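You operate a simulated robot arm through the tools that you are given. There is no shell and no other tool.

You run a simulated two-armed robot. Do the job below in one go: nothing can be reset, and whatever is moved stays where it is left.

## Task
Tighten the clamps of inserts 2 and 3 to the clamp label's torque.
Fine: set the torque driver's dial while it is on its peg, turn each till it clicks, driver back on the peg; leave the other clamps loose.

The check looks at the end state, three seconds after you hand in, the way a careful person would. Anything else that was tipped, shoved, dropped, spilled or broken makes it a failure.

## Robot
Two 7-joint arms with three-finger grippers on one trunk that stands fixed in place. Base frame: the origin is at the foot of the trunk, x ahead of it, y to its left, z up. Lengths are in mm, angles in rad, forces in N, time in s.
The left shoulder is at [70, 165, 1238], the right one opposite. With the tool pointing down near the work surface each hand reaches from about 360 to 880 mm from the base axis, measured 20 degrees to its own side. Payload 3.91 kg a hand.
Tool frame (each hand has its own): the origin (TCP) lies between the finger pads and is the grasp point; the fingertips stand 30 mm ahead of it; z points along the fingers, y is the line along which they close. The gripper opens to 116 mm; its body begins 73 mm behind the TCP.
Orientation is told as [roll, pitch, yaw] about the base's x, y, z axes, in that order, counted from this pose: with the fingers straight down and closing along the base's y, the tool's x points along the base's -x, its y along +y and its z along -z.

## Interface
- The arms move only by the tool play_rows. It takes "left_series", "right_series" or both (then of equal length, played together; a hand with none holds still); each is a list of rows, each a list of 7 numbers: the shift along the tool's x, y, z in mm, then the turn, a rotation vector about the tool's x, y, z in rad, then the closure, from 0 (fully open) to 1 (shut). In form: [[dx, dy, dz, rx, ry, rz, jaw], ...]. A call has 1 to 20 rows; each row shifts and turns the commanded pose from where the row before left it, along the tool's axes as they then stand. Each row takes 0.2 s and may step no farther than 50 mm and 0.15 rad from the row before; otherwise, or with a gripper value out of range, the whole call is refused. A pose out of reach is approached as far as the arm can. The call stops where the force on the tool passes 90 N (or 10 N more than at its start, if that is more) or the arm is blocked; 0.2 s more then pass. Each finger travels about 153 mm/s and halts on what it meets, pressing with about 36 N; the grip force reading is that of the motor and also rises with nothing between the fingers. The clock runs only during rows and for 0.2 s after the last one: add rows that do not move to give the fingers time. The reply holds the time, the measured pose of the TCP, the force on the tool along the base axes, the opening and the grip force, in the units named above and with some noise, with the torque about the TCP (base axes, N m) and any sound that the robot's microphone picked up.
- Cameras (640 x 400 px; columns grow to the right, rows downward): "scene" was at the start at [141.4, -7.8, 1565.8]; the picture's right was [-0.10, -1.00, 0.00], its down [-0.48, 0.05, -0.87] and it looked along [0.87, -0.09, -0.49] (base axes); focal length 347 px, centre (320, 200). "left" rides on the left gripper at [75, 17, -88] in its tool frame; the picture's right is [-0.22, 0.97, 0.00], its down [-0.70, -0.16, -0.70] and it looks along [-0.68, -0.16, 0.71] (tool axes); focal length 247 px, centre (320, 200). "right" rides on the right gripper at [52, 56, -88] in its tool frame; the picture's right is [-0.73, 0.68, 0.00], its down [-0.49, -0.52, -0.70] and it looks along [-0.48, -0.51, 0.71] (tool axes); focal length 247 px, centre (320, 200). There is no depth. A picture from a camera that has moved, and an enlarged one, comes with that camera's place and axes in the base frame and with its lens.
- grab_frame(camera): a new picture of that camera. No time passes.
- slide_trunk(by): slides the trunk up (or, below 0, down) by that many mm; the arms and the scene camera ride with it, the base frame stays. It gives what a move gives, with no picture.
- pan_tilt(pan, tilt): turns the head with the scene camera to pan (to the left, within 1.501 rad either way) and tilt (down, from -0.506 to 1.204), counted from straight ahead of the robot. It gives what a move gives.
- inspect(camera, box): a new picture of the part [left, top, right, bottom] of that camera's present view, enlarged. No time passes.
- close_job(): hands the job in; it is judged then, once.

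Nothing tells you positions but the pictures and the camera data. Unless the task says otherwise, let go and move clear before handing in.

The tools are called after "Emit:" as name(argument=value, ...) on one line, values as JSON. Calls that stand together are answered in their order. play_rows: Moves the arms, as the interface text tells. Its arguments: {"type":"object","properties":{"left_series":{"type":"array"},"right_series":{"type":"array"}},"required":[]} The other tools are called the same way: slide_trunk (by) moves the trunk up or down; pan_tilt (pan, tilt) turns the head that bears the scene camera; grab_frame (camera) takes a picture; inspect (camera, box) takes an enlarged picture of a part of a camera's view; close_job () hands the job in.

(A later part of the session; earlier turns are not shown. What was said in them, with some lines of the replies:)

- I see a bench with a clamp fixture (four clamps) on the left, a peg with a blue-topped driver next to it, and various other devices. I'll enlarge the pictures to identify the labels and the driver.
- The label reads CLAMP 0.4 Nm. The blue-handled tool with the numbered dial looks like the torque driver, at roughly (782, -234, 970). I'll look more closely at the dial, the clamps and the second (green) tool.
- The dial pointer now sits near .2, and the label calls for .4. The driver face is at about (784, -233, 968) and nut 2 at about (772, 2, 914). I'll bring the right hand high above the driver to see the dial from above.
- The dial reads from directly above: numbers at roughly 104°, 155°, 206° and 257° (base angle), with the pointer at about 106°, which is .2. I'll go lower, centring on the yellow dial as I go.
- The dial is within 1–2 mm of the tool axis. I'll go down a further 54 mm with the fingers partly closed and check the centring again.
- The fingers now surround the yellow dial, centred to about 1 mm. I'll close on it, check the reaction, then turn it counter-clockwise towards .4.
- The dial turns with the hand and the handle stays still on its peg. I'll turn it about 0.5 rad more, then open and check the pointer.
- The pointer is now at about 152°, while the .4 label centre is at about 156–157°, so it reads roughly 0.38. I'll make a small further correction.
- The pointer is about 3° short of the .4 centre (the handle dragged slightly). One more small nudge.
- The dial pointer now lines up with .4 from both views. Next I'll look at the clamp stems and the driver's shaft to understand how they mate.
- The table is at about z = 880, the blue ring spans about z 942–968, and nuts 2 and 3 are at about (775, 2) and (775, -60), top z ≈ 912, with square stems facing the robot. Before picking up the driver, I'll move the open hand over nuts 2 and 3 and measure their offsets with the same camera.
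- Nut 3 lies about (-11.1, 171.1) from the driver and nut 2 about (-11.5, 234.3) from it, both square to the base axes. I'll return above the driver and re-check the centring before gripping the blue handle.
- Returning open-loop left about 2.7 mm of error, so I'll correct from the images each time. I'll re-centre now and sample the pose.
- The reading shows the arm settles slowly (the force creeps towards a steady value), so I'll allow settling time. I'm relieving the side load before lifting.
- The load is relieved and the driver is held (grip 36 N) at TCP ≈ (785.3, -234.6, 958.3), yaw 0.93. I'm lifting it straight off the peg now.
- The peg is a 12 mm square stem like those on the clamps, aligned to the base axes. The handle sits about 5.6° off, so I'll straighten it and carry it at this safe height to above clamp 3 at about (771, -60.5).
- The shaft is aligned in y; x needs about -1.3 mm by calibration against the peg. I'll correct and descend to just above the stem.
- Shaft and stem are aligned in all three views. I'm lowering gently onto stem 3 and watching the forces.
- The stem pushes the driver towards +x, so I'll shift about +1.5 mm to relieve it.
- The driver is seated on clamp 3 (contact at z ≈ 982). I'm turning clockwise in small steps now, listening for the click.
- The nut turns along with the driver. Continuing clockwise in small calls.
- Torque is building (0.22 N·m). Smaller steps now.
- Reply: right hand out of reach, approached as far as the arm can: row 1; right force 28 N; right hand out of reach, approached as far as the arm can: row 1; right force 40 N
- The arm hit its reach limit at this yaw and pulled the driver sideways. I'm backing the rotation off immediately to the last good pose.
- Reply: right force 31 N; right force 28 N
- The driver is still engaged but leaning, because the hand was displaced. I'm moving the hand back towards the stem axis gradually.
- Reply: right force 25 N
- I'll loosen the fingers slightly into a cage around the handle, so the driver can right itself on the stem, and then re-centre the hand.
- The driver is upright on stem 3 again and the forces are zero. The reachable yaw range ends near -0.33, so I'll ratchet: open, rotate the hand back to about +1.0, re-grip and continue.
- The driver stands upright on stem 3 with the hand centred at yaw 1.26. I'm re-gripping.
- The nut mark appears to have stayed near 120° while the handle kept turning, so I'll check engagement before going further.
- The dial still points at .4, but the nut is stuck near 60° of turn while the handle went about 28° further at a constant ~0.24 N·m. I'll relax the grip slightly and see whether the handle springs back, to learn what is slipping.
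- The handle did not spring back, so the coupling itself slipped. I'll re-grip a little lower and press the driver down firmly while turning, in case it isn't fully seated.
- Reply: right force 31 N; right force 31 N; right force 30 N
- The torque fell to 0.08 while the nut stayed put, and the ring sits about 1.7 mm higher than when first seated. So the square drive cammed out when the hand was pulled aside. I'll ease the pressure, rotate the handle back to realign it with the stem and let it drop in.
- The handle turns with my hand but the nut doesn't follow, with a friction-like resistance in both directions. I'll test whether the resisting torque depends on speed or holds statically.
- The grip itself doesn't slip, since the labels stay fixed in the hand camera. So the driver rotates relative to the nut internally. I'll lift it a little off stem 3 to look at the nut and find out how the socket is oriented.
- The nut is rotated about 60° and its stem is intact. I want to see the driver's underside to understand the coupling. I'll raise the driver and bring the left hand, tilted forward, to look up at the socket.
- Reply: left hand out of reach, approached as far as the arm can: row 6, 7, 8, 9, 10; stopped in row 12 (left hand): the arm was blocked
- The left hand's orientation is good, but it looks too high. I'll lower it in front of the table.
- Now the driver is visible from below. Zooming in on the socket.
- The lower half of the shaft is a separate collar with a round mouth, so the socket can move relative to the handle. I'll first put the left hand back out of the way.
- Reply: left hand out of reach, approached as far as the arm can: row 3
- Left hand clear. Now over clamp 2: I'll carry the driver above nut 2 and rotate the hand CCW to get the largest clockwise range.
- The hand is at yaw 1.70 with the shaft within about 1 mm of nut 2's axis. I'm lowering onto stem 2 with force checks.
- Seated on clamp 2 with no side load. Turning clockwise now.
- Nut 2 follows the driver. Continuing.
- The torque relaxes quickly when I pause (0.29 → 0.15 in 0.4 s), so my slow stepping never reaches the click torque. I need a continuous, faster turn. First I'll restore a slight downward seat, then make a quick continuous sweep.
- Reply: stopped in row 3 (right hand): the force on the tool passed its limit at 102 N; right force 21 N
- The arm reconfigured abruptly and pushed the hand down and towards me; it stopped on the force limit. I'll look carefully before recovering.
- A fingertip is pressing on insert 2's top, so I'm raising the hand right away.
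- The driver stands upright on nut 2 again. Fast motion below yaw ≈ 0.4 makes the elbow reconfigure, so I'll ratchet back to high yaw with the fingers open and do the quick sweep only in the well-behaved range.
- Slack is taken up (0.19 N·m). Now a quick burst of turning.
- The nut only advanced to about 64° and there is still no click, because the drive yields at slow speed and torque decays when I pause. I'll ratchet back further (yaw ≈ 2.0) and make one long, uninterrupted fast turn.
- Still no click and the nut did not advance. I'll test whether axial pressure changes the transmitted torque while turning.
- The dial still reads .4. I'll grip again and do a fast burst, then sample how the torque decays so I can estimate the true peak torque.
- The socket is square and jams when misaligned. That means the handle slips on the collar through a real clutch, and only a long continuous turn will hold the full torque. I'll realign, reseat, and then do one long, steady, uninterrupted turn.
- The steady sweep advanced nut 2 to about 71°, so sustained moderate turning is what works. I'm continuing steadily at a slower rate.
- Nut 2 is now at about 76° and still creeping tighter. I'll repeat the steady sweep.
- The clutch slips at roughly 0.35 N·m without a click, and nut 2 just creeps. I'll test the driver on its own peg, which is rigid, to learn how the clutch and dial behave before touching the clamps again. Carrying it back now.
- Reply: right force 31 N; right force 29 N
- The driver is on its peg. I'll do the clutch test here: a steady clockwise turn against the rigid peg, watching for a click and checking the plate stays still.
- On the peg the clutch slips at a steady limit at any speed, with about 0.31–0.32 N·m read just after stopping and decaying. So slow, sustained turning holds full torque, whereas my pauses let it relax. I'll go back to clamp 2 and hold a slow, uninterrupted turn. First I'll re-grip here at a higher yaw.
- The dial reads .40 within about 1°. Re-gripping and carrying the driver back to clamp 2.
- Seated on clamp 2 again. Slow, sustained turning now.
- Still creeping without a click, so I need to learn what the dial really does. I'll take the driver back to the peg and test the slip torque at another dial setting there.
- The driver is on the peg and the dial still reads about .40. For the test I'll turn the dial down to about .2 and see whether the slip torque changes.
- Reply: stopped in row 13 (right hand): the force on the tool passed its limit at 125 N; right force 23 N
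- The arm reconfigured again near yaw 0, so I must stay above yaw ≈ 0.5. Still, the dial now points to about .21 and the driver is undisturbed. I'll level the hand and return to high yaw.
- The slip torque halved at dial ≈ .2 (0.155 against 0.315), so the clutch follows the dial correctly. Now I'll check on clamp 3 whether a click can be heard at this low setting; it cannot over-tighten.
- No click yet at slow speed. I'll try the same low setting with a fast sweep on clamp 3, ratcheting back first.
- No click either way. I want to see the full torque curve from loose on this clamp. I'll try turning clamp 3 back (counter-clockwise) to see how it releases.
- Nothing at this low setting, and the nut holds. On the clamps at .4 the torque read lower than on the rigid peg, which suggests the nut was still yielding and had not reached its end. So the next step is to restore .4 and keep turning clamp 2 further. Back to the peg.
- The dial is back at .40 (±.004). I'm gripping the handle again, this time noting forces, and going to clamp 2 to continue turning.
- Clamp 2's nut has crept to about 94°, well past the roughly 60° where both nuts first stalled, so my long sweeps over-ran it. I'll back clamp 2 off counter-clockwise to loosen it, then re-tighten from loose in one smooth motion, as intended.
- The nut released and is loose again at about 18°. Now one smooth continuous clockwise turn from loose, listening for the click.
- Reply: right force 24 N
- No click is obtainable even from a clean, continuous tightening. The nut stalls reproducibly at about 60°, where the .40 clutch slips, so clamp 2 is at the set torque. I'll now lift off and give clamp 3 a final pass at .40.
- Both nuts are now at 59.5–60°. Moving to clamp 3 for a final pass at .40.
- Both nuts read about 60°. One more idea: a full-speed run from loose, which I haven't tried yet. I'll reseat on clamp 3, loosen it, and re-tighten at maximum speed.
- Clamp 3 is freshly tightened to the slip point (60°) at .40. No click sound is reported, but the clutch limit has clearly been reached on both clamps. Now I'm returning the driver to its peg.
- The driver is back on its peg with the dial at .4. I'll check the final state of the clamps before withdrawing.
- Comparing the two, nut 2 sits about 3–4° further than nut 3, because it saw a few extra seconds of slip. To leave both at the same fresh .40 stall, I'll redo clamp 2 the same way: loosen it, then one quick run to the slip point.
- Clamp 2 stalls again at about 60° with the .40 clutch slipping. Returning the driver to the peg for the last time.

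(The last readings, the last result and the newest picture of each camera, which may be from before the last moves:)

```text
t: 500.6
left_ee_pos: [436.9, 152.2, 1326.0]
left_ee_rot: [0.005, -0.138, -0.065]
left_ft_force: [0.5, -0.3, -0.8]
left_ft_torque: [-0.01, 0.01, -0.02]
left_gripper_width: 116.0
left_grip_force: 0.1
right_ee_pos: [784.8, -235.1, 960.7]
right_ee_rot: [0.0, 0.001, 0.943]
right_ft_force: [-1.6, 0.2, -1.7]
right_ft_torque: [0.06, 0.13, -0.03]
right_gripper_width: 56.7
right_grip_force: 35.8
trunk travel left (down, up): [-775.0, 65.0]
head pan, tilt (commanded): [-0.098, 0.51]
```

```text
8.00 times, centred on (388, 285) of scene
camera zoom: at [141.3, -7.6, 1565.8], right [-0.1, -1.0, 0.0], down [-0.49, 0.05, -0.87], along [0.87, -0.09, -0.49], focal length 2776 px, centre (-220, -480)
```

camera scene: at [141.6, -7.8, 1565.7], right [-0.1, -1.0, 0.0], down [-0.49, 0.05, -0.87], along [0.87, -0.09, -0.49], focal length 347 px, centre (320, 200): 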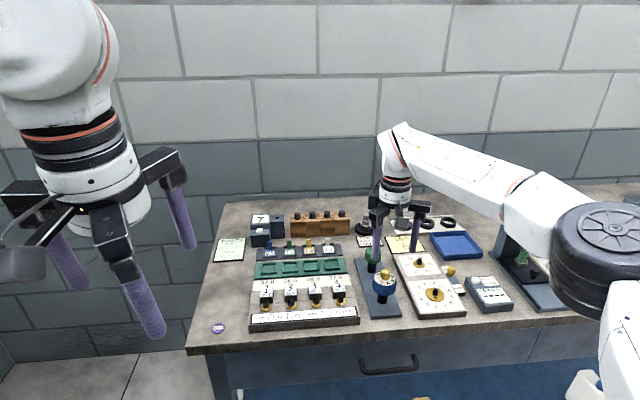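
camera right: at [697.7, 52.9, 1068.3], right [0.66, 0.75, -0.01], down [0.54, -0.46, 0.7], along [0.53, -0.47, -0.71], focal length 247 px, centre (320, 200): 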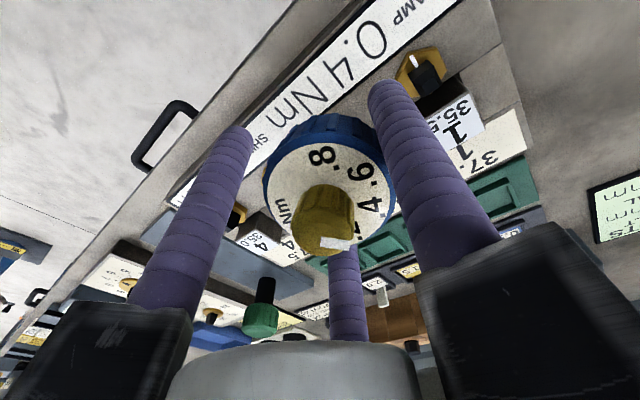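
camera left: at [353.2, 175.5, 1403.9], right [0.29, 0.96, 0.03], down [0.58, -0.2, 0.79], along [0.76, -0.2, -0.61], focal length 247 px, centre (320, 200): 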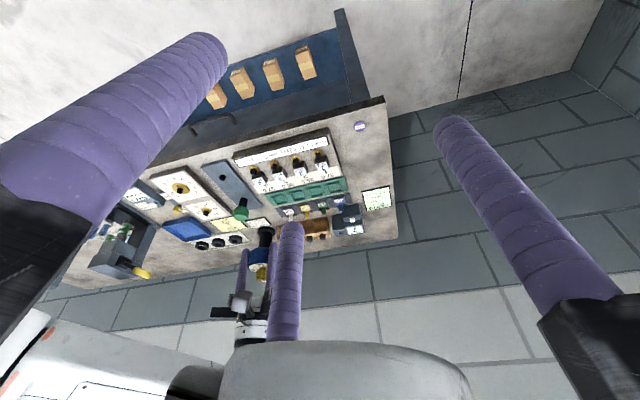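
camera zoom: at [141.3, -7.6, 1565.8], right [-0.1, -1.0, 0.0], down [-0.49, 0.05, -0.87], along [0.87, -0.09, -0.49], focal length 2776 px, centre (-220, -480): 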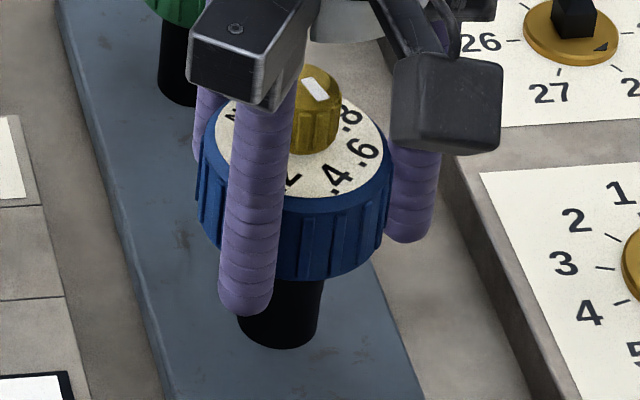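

Nearly seated. A last 1.5 mm down, then a gentle release, and I'll rise clear.

Emit:
play_rows(right_series=[[0, 0, 1.0, 0, 0, 0, 1.0], [0, 0, 0.8, 0, 0, 0, 1.0], [0, 0, 0, 0, 0, 0, 1.0], [0, 0, 0, 0, 0, 0, 1.0]])

Emit:
play_rows(right_series=[[0, 0, 0, 0, 0, 0, 0.8], [0, 0, 0, 0, 0, 0, 0.55], [0, 0, 0, 0, 0, 0, 0.45], [0, 0, 0, 0, 0, 0, 0.35], [0, 0, 0, 0, 0, 0, 0.2], [0, 0, 0, 0, 0, 0, 0.2], [0, 0, -20, 0, 0, 0, 0.2], [0, 0, -30, 0, 0, 0, 0.2], [0, 0, -40, 0, 0, 0, 0.2], [0, 0, -40, 0, 0, 0, 0.2], [0, 0, -40, 0, 0, 0, 0.2], [0, 0, 0, 0, 0, 0, 0.2]])

Emit:
inspect(camera="scene", box=[360, 250, 415, 315])

Emit:
inspect(camera="scene", box=[376, 260, 404, 290])

```text
t: 501.6
left_ee_pos: [437.6, 152.2, 1326.8]
left_ee_rot: [0.003, -0.138, -0.065]
left_ft_force: [-0.1, 0.0, 0.1]
left_ft_torque: [-0.02, 0.03, 0.02]
left_gripper_width: 116.1
left_grip_force: 0.2
right_ee_pos: [785.5, -236.4, 958.2]
right_ee_rot: [0.002, 0.0, 0.942]
right_ft_force: [0.3, 0.0, -1.9]
right_ft_torque: [0.0, 0.02, -0.01]
right_gripper_width: 56.7
right_grip_force: 35.7
trunk travel left (down, up): [-775.0, 65.0]
head pan, tilt (commanded): [-0.098, 0.51]
```

```text
t: 504.2
left_ee_pos: [438.8, 151.7, 1325.8]
left_ee_rot: [0.004, -0.136, -0.065]
left_ft_force: [-0.8, -0.6, -0.2]
left_ft_torque: [0.02, -0.03, 0.0]
left_gripper_width: 116.1
left_grip_force: 0.1
right_ee_pos: [786.6, -235.2, 1127.8]
right_ee_rot: [0.002, 0.0, 0.941]
right_ft_force: [0.2, 0.7, -0.6]
right_ft_torque: [0.0, 0.0, 0.04]
right_gripper_width: 93.1
right_grip_force: 0.1
trunk travel left (down, up): [-775.0, 65.0]
head pan, tilt (commanded): [-0.098, 0.51]
```

```text
6.15 times, centred on (388, 282) of scene
camera zoom: at [141.9, -8.2, 1565.7], right [-0.1, -1.0, 0.0], down [-0.49, 0.05, -0.87], along [0.87, -0.09, -0.49], focal length 2135 px, centre (-95, -308)
```

zoom: 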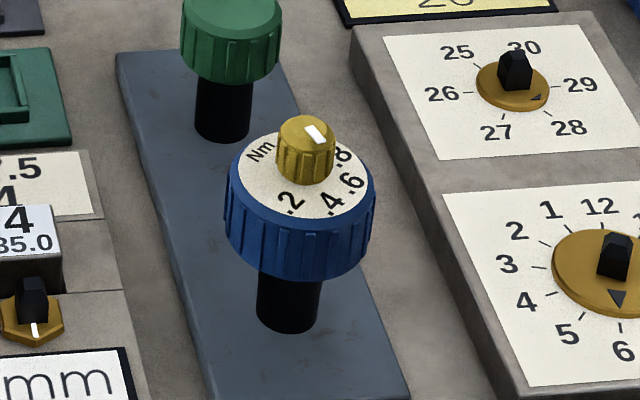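

```text
13.33 times, centred on (390, 275) of scene
camera zoom: at [141.9, -8.2, 1565.7], right [-0.1, -1.0, 0.0], down [-0.49, 0.05, -0.87], along [0.87, -0.09, -0.49], focal length 4626 px, centre (-613, -800)
```

zoom: 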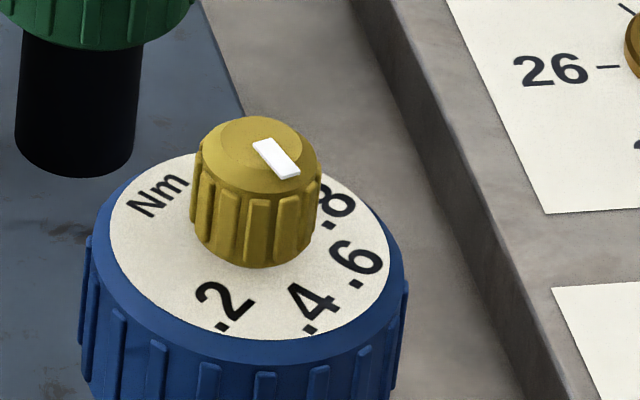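

The driver stands on its peg with the dial at .4, and everything else is in place. I'll move the right hand clear and take a final look.

Emit:
play_rows(right_series=[[0, 0, -40, 0, 0, 0, 0.1], [0, 0, -40, 0, 0, 0, 0.0], [15, -20, -30, 0, 0, 0, 0.0], [25, 15, 0, 0, 0, 0, 0.0], [25, 15, 0, 0, 0, 0, 0.0], [0, 0, 0, 0, 0, 0, 0.0]])

Emit:
grab_frame(camera="scene")

Emit:
inspect(camera="scene", box=[200, 200, 420, 340])

Emit:
inspect(camera="scene", box=[400, 180, 640, 330])

```text
t: 505.6
left_ee_pos: [439.2, 154.6, 1325.6]
left_ee_rot: [0.001, -0.137, -0.065]
left_ft_force: [-0.2, 1.3, 0.2]
left_ft_torque: [-0.03, 0.01, 0.03]
left_gripper_width: 116.0
left_grip_force: 0.0
right_ee_pos: [740.2, -279.5, 1236.0]
right_ee_rot: [0.0, 0.002, 0.942]
right_ft_force: [-0.5, -0.1, -0.3]
right_ft_torque: [-0.02, 0.05, 0.02]
right_gripper_width: 116.0
right_grip_force: 0.1
trunk travel left (down, up): [-775.0, 65.0]
head pan, tilt (commanded): [-0.098, 0.51]
```

```text
taken
camera scene: at [143.2, -5.7, 1565.6], right [-0.1, -1.0, 0.0], down [-0.49, 0.05, -0.87], along [0.87, -0.09, -0.49], focal length 347 px, centre (320, 200)
```

scene: 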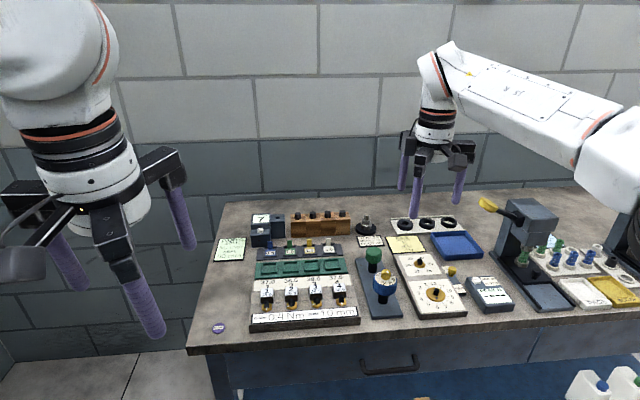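

```text
2.86 times, centred on (310, 270) of scene
camera zoom: at [143.2, -5.7, 1565.6], right [-0.1, -1.0, 0.0], down [-0.49, 0.05, -0.87], along [0.87, -0.09, -0.49], focal length 991 px, centre (349, 0)
```

zoom: 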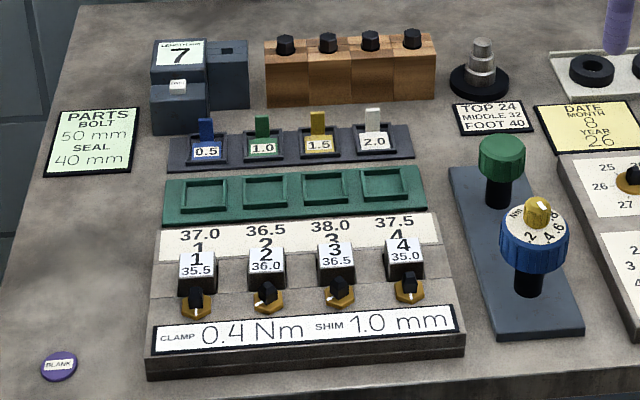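

```text
2.67 times, centred on (520, 255) of scene
camera zoom: at [143.2, -5.7, 1565.6], right [-0.1, -1.0, 0.0], down [-0.49, 0.05, -0.87], along [0.87, -0.09, -0.49], focal length 925 px, centre (-213, 53)
```

zoom: 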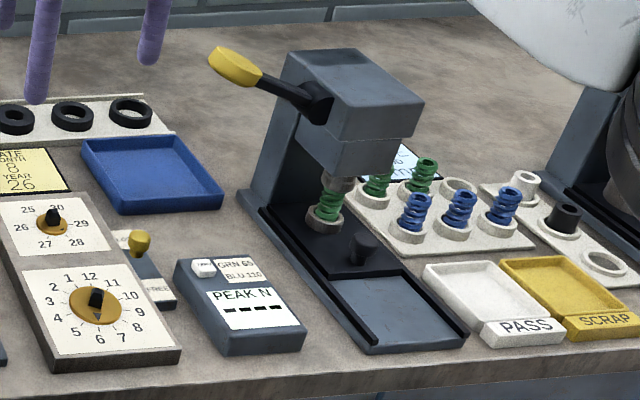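

The scene is in order. The driver is on its peg with the dial at about .4, and nuts 2 and 3 are each at about 60°, where the .40 clutch slips. Clamps 1 and 4 are untouched, nothing else has moved, and both hands are clear. I never heard a click, so I'm handing in on the torque and nut positions alone.

Emit:
close_job()

```text
The job is handed in.
```

I've handed the job in, but the driver never clicked on either clamp, so I can't confirm that clamps 2 and 3 reached 0.4 Nm.

- **Dial:** I set it to 0.4 with the driver on its peg, matching the clamp label. The last picture showed it at about 0.39–0.40.
- **Clamps 2 and 3:** I turned each clockwise from loose until its nut stalled at about 60° and the driver's clutch began to slip. The torque I read just after stopping was about 0.28–0.30 Nm. It fades quickly once the turning stops, so I take the real peak to be near 0.4 Nm, but that is an estimate.
- **The click:** I tried slow, fast, pressed-down and from-loose turns and heard nothing. At a 0.2 setting the slip torque halved, so the clutch does follow the dial. I don't know why no click sounded.
- **Extra turning:** Clamp 2 crept to about 94° during long sweeps, so I backed it off and tightened it again from loose. Clamp 3 was also loosened and redone.
- **Arm jolts:** The arm lurched three times:
    - **Clamp 3:** it pulled the driver sideways, without tripping the force limit.
    - **Clamp 2:** it tripped the limit at 102 N, and one fingertip pressed on insert 2 with about 18 N.
    - **Dial, on the peg:** it tripped the limit at 125 N.

    I saw nothing displaced afterwards.
- **Final state:** The driver is back on its peg, clamps 1 and 4 were not touched, and both hands are clear of the bench.
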